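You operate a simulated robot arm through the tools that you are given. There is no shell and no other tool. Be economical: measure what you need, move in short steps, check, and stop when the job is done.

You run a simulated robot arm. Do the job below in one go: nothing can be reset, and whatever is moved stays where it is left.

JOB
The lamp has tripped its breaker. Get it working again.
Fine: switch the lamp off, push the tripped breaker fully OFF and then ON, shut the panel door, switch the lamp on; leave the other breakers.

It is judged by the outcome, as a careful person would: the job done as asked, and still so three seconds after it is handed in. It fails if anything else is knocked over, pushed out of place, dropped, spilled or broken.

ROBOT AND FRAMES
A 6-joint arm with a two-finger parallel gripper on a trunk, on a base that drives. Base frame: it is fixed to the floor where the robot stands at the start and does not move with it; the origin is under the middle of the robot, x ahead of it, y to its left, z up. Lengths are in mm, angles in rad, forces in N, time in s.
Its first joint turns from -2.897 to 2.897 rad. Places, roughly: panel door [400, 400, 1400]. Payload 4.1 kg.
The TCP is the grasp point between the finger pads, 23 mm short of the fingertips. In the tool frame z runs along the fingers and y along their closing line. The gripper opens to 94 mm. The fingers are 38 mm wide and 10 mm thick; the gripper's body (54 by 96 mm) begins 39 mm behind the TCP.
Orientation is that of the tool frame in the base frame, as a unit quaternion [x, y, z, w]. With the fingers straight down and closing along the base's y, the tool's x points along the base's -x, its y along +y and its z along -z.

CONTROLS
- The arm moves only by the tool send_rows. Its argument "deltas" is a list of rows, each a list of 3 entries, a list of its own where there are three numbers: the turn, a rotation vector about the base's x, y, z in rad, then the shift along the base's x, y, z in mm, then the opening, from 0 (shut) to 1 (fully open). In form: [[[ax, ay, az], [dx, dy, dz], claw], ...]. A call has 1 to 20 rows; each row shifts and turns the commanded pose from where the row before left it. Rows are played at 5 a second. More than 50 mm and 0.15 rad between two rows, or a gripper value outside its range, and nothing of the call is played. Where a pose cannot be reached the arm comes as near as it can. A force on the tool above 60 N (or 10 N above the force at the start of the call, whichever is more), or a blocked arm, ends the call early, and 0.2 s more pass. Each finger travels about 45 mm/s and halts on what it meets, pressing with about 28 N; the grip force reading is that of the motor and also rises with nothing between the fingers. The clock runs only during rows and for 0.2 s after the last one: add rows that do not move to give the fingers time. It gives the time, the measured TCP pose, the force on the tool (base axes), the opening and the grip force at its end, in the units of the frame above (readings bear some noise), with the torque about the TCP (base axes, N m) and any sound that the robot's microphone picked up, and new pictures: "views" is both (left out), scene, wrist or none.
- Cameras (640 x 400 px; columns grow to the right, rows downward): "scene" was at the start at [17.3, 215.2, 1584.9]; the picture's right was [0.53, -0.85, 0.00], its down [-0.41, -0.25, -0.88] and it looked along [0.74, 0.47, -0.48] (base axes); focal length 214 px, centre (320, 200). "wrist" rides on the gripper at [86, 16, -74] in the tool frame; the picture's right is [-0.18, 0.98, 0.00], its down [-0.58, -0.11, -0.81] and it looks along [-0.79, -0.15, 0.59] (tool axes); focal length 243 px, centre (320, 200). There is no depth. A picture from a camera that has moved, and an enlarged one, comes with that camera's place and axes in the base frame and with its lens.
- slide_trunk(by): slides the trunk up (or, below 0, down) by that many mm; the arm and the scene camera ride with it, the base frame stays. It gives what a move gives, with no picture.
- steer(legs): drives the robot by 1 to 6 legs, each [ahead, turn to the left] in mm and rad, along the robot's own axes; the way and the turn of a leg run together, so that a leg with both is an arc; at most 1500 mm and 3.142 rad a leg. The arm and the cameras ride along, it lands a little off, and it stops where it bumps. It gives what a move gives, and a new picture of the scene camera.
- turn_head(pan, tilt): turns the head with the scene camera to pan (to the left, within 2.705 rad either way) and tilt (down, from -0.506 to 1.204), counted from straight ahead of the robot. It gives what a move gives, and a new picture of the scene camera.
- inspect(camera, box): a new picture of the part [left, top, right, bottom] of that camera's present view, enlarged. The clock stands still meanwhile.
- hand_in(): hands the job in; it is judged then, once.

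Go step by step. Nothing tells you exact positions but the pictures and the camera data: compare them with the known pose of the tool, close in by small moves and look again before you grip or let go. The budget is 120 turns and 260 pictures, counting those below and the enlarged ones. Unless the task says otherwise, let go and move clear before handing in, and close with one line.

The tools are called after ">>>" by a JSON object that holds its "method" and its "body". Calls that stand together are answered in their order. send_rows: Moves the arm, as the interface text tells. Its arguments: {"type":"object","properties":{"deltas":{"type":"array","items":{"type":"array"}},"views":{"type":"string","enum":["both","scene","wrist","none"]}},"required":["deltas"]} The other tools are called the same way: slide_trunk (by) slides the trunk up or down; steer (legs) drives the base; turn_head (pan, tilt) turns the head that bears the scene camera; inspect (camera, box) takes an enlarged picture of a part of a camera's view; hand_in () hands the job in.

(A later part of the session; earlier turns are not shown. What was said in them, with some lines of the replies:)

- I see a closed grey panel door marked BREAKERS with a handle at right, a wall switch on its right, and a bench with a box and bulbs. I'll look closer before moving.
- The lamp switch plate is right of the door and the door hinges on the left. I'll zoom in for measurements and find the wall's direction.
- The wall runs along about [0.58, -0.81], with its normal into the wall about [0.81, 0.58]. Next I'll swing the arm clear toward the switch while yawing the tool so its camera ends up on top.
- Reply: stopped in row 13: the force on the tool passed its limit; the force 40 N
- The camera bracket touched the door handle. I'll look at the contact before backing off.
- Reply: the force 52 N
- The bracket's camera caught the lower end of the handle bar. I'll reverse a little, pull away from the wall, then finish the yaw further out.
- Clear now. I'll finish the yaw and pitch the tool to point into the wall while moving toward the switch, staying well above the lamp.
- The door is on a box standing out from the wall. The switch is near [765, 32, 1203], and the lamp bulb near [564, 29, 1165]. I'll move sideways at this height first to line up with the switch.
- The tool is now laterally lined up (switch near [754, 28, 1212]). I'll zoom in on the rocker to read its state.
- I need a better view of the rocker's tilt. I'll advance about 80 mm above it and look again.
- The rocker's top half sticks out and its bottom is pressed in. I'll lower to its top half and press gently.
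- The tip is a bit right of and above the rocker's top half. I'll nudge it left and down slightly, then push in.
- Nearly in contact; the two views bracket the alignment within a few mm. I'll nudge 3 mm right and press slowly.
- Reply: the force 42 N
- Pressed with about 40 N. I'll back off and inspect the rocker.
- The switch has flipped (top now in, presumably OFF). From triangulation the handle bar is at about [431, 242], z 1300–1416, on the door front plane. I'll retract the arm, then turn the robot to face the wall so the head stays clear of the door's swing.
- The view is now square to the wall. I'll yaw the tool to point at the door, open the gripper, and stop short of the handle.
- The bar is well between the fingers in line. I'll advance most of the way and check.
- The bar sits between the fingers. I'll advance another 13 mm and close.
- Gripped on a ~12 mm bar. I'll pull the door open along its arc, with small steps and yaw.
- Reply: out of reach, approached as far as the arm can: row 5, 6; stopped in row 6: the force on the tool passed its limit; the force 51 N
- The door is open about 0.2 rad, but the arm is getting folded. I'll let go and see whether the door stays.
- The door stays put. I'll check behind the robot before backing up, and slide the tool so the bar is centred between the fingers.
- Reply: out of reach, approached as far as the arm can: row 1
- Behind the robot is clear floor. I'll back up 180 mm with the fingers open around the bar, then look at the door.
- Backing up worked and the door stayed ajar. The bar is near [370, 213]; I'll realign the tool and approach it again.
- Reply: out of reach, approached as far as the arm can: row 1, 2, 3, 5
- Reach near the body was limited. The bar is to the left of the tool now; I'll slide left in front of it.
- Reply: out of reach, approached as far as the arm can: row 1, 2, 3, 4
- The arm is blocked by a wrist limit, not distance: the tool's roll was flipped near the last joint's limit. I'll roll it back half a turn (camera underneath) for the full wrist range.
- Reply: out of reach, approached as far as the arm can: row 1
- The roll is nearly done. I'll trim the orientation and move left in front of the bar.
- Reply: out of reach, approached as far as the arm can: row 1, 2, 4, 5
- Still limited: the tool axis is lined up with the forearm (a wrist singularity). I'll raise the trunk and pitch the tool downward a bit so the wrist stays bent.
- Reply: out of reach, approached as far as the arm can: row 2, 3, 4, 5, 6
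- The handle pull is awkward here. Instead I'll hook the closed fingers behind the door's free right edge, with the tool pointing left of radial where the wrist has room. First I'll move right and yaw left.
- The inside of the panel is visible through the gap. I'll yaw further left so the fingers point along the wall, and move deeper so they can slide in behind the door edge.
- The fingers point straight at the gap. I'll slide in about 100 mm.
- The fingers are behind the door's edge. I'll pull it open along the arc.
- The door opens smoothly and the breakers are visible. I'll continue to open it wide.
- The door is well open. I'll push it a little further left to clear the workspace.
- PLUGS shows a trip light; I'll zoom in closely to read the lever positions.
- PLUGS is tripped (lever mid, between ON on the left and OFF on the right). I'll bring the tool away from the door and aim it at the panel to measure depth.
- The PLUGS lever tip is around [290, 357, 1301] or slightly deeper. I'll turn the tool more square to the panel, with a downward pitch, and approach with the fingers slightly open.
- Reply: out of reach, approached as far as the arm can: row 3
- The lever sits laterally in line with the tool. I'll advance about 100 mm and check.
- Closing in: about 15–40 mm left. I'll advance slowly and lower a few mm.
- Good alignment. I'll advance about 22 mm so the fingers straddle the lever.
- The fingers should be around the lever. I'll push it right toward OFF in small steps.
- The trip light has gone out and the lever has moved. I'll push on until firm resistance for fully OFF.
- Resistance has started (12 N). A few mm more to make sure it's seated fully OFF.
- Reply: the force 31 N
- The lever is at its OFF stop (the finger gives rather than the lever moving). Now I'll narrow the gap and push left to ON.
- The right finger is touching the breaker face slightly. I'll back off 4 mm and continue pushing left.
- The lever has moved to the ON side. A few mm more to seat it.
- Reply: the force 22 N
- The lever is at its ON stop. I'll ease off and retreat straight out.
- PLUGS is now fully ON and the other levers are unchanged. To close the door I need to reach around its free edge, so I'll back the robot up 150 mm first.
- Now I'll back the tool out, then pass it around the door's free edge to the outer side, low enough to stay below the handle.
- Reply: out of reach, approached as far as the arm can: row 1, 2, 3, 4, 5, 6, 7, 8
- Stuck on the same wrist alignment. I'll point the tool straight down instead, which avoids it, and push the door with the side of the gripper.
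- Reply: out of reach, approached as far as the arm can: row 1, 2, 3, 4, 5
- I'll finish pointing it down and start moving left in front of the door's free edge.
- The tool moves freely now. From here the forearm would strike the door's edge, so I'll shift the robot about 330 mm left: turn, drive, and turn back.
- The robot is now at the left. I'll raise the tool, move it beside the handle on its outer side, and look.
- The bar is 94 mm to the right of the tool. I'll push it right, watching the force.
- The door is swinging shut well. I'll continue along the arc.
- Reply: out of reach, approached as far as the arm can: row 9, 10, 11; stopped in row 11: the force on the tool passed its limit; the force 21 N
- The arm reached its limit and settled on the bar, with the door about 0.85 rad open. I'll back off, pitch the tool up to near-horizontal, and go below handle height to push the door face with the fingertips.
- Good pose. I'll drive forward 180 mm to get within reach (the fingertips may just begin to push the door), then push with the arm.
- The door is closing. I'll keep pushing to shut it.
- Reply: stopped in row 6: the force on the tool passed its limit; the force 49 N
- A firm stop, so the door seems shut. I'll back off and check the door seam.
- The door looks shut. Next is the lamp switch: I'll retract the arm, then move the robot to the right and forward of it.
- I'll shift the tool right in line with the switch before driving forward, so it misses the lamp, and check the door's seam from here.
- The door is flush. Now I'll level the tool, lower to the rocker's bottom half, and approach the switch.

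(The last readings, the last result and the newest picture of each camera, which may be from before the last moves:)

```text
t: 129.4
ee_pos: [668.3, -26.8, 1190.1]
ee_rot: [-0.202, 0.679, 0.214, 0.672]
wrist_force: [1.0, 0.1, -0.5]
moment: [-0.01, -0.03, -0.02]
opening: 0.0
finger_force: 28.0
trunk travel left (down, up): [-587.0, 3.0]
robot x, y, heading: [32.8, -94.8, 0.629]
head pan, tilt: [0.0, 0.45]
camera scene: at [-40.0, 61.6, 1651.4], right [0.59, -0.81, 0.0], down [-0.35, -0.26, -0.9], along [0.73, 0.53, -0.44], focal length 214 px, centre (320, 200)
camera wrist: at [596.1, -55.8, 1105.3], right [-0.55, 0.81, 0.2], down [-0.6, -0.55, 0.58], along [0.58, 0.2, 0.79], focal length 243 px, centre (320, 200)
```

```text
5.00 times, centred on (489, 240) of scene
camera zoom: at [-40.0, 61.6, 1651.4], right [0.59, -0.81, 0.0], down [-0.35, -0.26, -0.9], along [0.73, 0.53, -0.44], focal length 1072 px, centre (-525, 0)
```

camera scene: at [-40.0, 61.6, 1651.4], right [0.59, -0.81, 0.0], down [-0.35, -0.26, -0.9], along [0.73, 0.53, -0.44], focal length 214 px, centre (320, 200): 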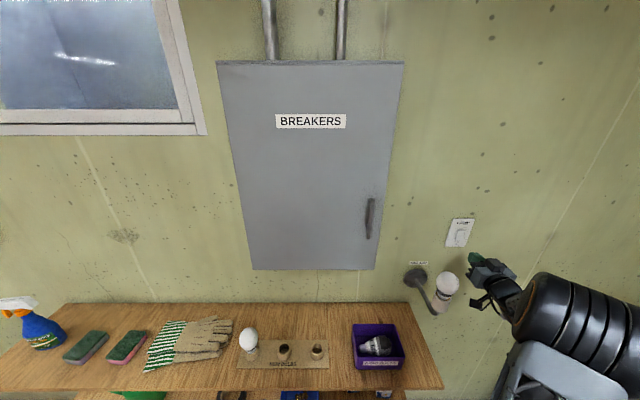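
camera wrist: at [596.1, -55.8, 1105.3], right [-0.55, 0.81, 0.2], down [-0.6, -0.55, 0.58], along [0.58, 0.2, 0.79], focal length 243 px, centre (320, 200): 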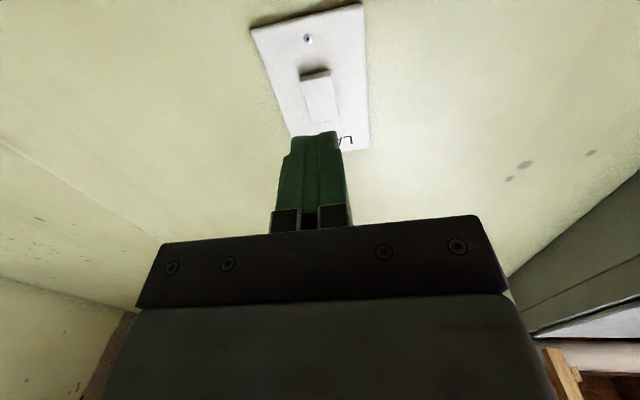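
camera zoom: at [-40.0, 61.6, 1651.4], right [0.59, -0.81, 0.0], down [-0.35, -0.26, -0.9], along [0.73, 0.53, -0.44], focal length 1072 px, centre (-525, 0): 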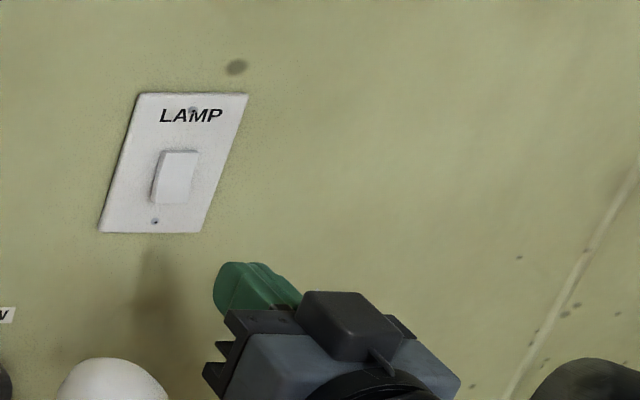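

The switch is confirmed near [756, 29, 1210]; the tool is in line with its bottom half. I'll approach and press.

>>> {"method": "send_rows", "body": {"deltas": [[[0, 0, 0], [18, 6.6, 1], 0], [[0, 0, 0], [16, 11.5, 1], 0], [[0, 0, 0], [12, 9, 0], 0], [[0, 0, 0], [5, 3.5, 0], 0], [[0, 0, 0], [4, 2.9, 0], 0], [[0, 0, 0], [3, 2.1, 0], 0], [[0, 0, 0], [2.4, 1.8, 0], 0], [[0, 0, 0], [2.4, 1.8, 0], 0]], "views": "both"}}

>>> {"method": "inspect", "body": {"camera": "scene", "box": [425, 200, 553, 280]}}

```text
t: 131.2
ee_pos: [730.5, 11.0, 1192.6]
ee_rot: [-0.201, 0.68, 0.214, 0.672]
wrist_force: [-0.5, 0.1, 0.5]
moment: [-0.04, 0.01, -0.01]
opening: 0.1
finger_force: 27.7
trunk travel left (down, up): [-587.0, 3.0]
robot x, y, heading: [33.7, -96.0, 0.631]
head pan, tilt: [0.0, 0.45]
camera scene: at [-40.0, 61.7, 1651.4], right [0.59, -0.81, 0.0], down [-0.35, -0.26, -0.9], along [0.73, 0.53, -0.44], focal length 214 px, centre (320, 200)
camera wrist: at [658.1, -17.2, 1107.1], right [-0.55, 0.81, 0.2], down [-0.6, -0.55, 0.58], along [0.58, 0.2, 0.79], focal length 243 px, centre (320, 200)
```

scene: 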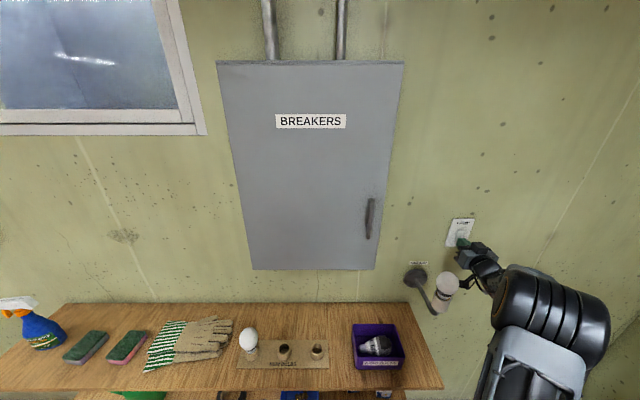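
wrist: 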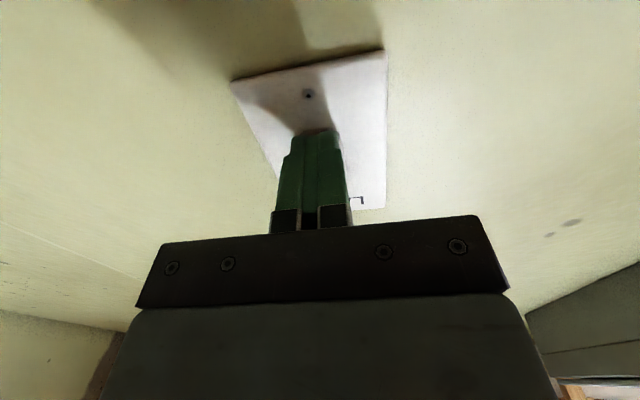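

```text
5.00 times, centred on (489, 240) of scene
camera zoom: at [-40.0, 61.7, 1651.4], right [0.59, -0.81, 0.0], down [-0.35, -0.26, -0.9], along [0.73, 0.53, -0.44], focal length 1072 px, centre (-525, 0)
```

zoom: 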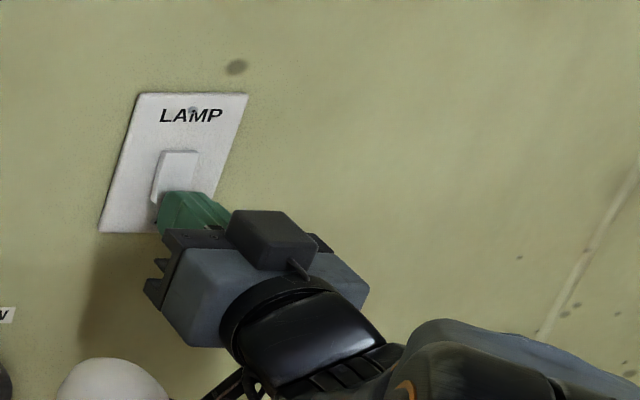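

Just about touching the bottom half of the rocker. I'll press on.

>>> {"method": "send_rows", "body": {"deltas": [[[0, 0, 0], [2.4, 1.8, 0], 0], [[0, 0, 0], [2.4, 1.8, 0], 0], [[0, 0, 0], [2.4, 1.8, 0], 0], [[0, 0, 0], [2.4, 1.8, 0], 0]], "views": "none"}}

>>> {"method": "inspect", "body": {"camera": "scene", "box": [400, 200, 528, 320]}}

```text
t: 132.2
ee_pos: [734.7, 15.9, 1192.3]
ee_rot: [-0.202, 0.68, 0.214, 0.672]
wrist_force: [-41.3, -18.6, -15.0]
moment: [0.0, -0.54, 0.48]
opening: 0.1
finger_force: 28.8
trunk travel left (down, up): [-587.0, 3.0]
robot x, y, heading: [30.0, -97.7, 0.625]
head pan, tilt: [0.0, 0.45]
```

```text
3.33 times, centred on (464, 260) of scene
camera zoom: at [-46.3, 58.4, 1651.1], right [0.58, -0.81, 0.0], down [-0.35, -0.25, -0.9], along [0.73, 0.53, -0.43], focal length 715 px, centre (-160, 0)
```

zoom: 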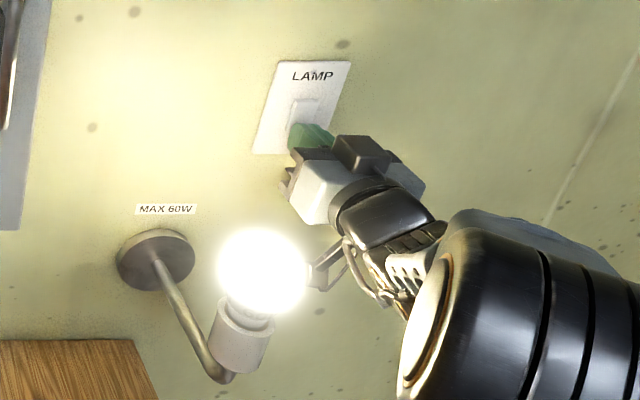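

The lamp is lit. I'll retreat straight back, keeping away from the bulb.

>>> {"method": "send_rows", "body": {"deltas": [[[0, 0, 0], [-8, -8, 0], 0], [[0, 0, 0], [-15, -14, 0], 0], [[0, 0, 0], [-18, -14, 2], 0], [[0, 0, 0], [-20, -15, 2], 0], [[0, 0, 0], [-20, -15, 2], 0], [[0, 0, 0], [-20, -15, 2], 0], [[0, 0, 0], [-20, -15, 2], 0], [[0, 0, 0], [-20, -15, 2], 0], [[0, 0, 0], [-20, -15, 2], 0], [[0, 0, 0], [0, 0, 0], 0]], "views": "scene"}}

>>> {"method": "inspect", "body": {"camera": "scene", "box": [340, 40, 500, 320]}}

```text
t: 134.4
ee_pos: [579.3, -107.3, 1205.1]
ee_rot: [-0.202, 0.679, 0.215, 0.672]
wrist_force: [0.3, -0.1, -0.3]
moment: [0.02, 0.0, 0.0]
opening: 0.1
finger_force: 27.9
trunk travel left (down, up): [-587.0, 3.0]
robot x, y, heading: [30.2, -98.1, 0.628]
head pan, tilt: [0.0, 0.45]
camera scene: at [-40.1, 61.6, 1651.4], right [0.59, -0.81, 0.0], down [-0.35, -0.25, -0.9], along [0.73, 0.53, -0.44], focal length 214 px, centre (320, 200)
```

scene: 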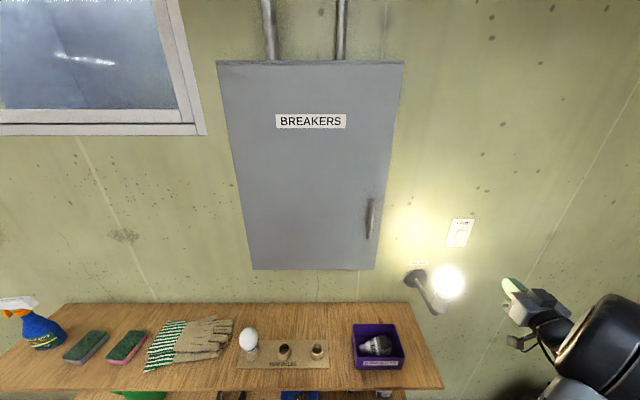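

```text
1.43 times, centred on (420, 180) of scene
camera zoom: at [-40.1, 61.6, 1651.4], right [0.59, -0.81, 0.0], down [-0.35, -0.25, -0.9], along [0.73, 0.53, -0.44], focal length 306 px, centre (177, 229)
```

zoom: 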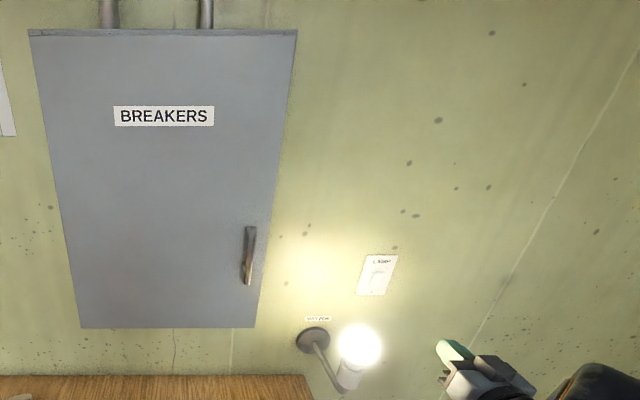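

The lamp stays lit. As a last check I'll yaw the tool left so the wrist camera can see the door's right seam.

>>> {"method": "send_rows", "body": {"deltas": [[[0, 0, 0.1], [-16, -12, 10], 0], [[0, 0, 0.12], [-16, -12, 10], 0], [[0, 0, 0.12], [0, 0, 10], 0], [[0, 0, 0.12], [0, 0, 10], 0], [[0, 0, 0.12], [0, 0, 10], 0], [[0, 0, 0], [0, 0, 0], 0]], "views": "wrist"}}

```text
t: 135.8
ee_pos: [548.2, -131.9, 1256.1]
ee_rot: [-0.388, 0.594, 0.398, 0.582]
wrist_force: [0.6, 1.3, 0.1]
moment: [0.0, -0.01, -0.02]
opening: 0.1
finger_force: 27.8
trunk travel left (down, up): [-587.0, 3.0]
robot x, y, heading: [30.6, -94.2, 0.629]
head pan, tilt: [0.0, 0.45]
camera wrist: at [501.7, -195.4, 1171.5], right [-0.9, 0.37, 0.2], down [-0.19, -0.79, 0.58], along [0.38, 0.49, 0.79], focal length 243 px, centre (320, 200)
```

wrist: 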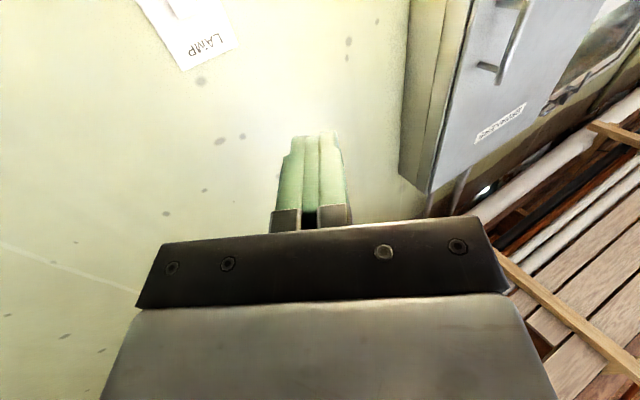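

>>> {"method": "inspect", "body": {"camera": "wrist", "box": [380, 0, 540, 210]}}

```text
1.90 times, centred on (460, 105) of wrist
camera zoom: at [501.7, -195.4, 1171.5], right [-0.9, 0.37, 0.2], down [-0.19, -0.79, 0.58], along [0.38, 0.49, 0.79], focal length 462 px, centre (53, 381)
```

zoom: 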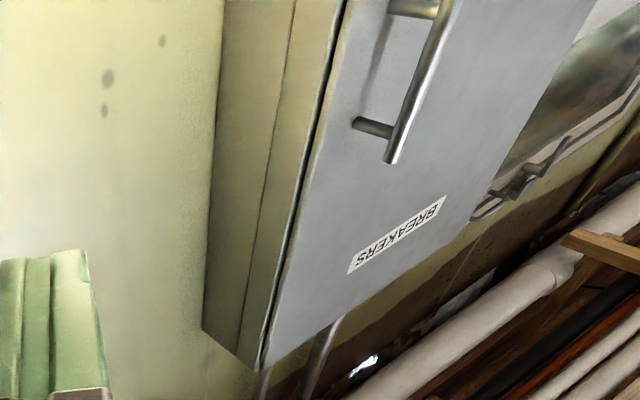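

The seam is thin and uniform, but I'll give the door's free edge one gentle push to be sure it's fully home. First I'll move over, well in front of the lamp.

>>> {"method": "send_rows", "body": {"deltas": [[[0, 0, 0], [-44, 10, 0], 0], [[0, 0, 0], [-28, 35, 0], 0], [[0, 0, 0], [-26, 36, 0], 0], [[0, 0, 0], [-26, 36, 0], 0], [[0, 0, 0], [-26, 36, 0], 0], [[0, 0, 0], [-26, 36, 0], -0.0], [[0, 0, 0], [-26, 36, -8], 0], [[0, 0, 0], [-26, 36, -8], 0], [[0, 0, 0], [0, 14, -10], 0], [[0, 0, 0], [0, 0, 0], 0]], "views": "both"}}

```text
t: 138.0
ee_pos: [381.0, 142.9, 1259.9]
ee_rot: [-0.387, 0.594, 0.398, 0.582]
wrist_force: [0.0, -0.9, -0.6]
moment: [0.0, -0.01, -0.02]
opening: 0.0
finger_force: 28.3
out of reach, approached as far as the arm can: row 6, 7, 8, 9
trunk travel left (down, up): [-587.0, 3.0]
robot x, y, heading: [33.7, -94.8, 0.627]
head pan, tilt: [0.0, 0.45]
camera scene: at [-40.1, 61.6, 1651.4], right [0.59, -0.81, 0.0], down [-0.35, -0.26, -0.9], along [0.73, 0.53, -0.44], focal length 214 px, centre (320, 200)
camera wrist: at [333.8, 78.7, 1173.9], right [-0.9, 0.37, 0.2], down [-0.2, -0.79, 0.58], along [0.38, 0.49, 0.79], focal length 243 px, centre (320, 200)
```

scene: 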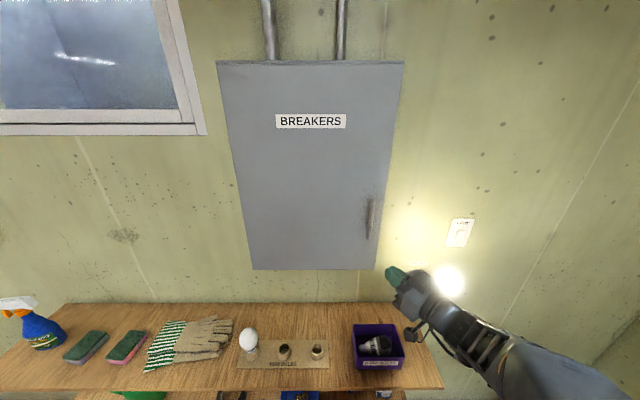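
wrist: 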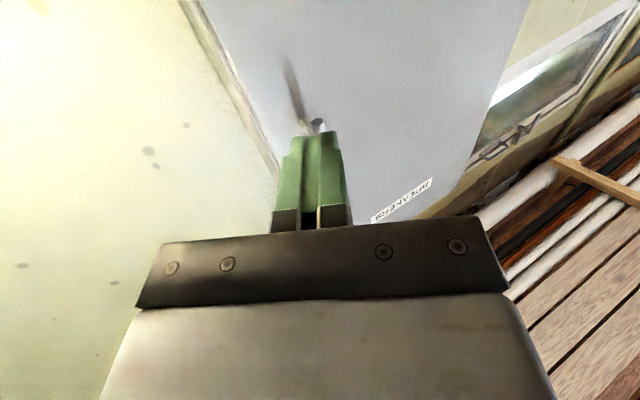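

I'll step forward toward the wall a bit and check where the tool lands.

>>> {"method": "send_rows", "body": {"deltas": [[[0, 0, 0], [17, 9, 0], 0], [[0, 0, 0], [17, 9, 0], 0], [[0, 0, 0], [17, 9, 0], 0], [[0, 0, 0], [17, 9, 0], 0], [[0, 0, 0], [0, 0, 0], 0]], "views": "none"}}

```text
t: 139.2
ee_pos: [446.7, 178.8, 1260.2]
ee_rot: [-0.388, 0.593, 0.398, 0.582]
wrist_force: [-0.4, 0.9, 0.3]
moment: [0.01, 0.0, 0.01]
opening: 0.0
finger_force: 28.1
trunk travel left (down, up): [-587.0, 3.0]
robot x, y, heading: [27.1, -91.0, 0.619]
head pan, tilt: [0.0, 0.45]
```

Now lower below the handle, slide left over the door's edge area, and press gently.

>>> {"method": "send_rows", "body": {"deltas": [[[0, 0, 0], [0, 0, -18], 0], [[0, 0, 0], [0, 0, -17], 0], [[0, 0, 0], [-8.5, 12, 0], 0], [[0, 0, 0], [-8.5, 12, 0], 0], [[0, 0, 0], [8, 5.8, 0], 0], [[0, 0, 0], [6, 4.4, 0], 0], [[0, 0, 0], [4, 2.9, 0], 0], [[0, 0, 0], [4, 2.9, 0], 0], [[0, 0, 0], [4, 2.9, 0], 0], [[0, 0, 0], [4, 2.9, 0], 0], [[0, 0, 0], [3, 2.2, 0], 0], [[0, 0, 0], [3, 2.2, 0], 0], [[0, 0, 0], [3, 2.2, 0], 0]], "views": "wrist"}}

```text
t: 141.9
ee_pos: [457.8, 222.6, 1223.3]
ee_rot: [-0.39, 0.592, 0.4, 0.581]
wrist_force: [-29.4, -26.2, 5.8]
moment: [0.59, -0.6, 0.01]
opening: 0.0
finger_force: 28.0
trunk travel left (down, up): [-587.0, 3.0]
robot x, y, heading: [30.8, -97.4, 0.623]
head pan, tilt: [0.0, 0.45]
stopped in row 13: the force on the tool passed its limit (the readings are from after the stop); the commanded pose is now the measured one
camera wrist: at [411.7, 160.4, 1139.3], right [-0.91, 0.37, 0.2], down [-0.19, -0.79, 0.58], along [0.38, 0.49, 0.79], focal length 243 px, centre (320, 200)
```

wrist: 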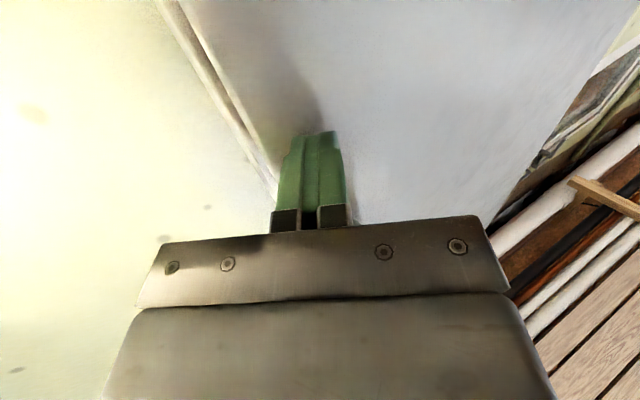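

The free edge is firm against the frame, so the door is fully shut. I'll retreat clear and do a final check.

>>> {"method": "send_rows", "body": {"deltas": [[[0, 0, 0], [-10, -7, 0], 0], [[0, 0, 0], [-20, -14, 0], 0], [[0, 0, 0], [-12, -20, 0], 0], [[0, 0, 0], [-12, -20, 0], 0], [[0, 0, 0], [-5, -25, 0], 0], [[0, 0, 0], [0, -25, 0], 0], [[0, 0, 0], [0, 0, 0], 0]], "views": "both"}}

>>> {"method": "inspect", "body": {"camera": "scene", "box": [200, 40, 500, 400]}}

```text
t: 143.6
ee_pos: [404.9, 117.5, 1221.0]
ee_rot: [-0.389, 0.595, 0.398, 0.58]
wrist_force: [0.2, -0.2, 0.4]
moment: [0.01, -0.02, -0.01]
opening: 0.0
finger_force: 28.2
trunk travel left (down, up): [-587.0, 3.0]
robot x, y, heading: [32.9, -93.5, 0.625]
head pan, tilt: [0.0, 0.45]
camera scene: at [-40.8, 61.2, 1651.4], right [0.59, -0.81, 0.0], down [-0.35, -0.25, -0.9], along [0.73, 0.53, -0.44], focal length 214 px, centre (320, 200)
camera wrist: at [357.8, 53.9, 1136.8], right [-0.9, 0.37, 0.21], down [-0.19, -0.79, 0.59], along [0.38, 0.49, 0.78], focal length 243 px, centre (320, 200)
```

scene: 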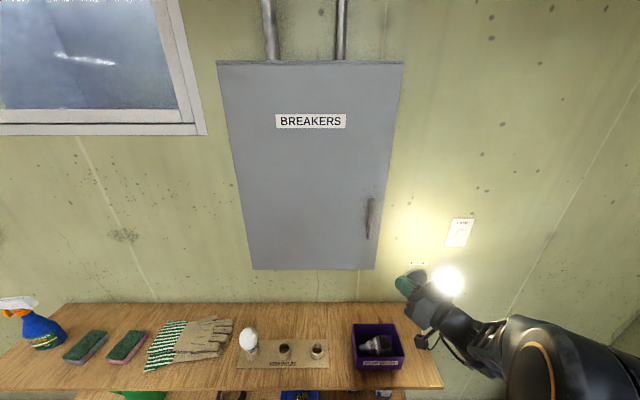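
wrist: 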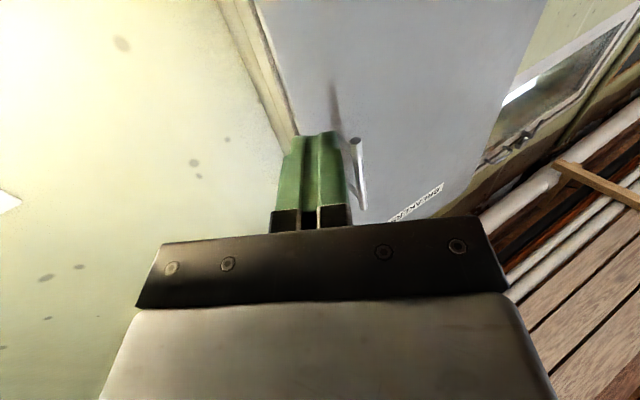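

```text
1.11 times, centred on (350, 220) of scene
camera zoom: at [-40.8, 61.2, 1651.4], right [0.59, -0.81, 0.0], down [-0.35, -0.25, -0.9], along [0.73, 0.53, -0.44], focal length 238 px, centre (287, 178)
```

zoom: 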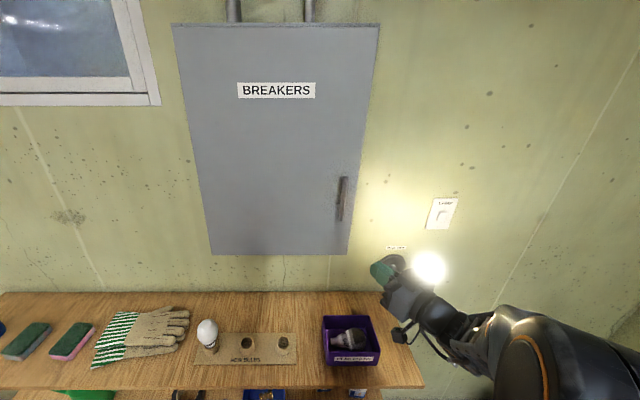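

The lamp is lit, the panel door is shut, and nothing on the bench has been disturbed. The arm is clear, so I'm handing in.

>>> {"method": "hand_in", "body": {}}

```text
The job is handed in.
```

The lamp is working again. I switched it off, pushed the tripped PLUGS breaker fully OFF and then ON, shut the panel door and switched the lamp back on; the other breakers were left as they were.
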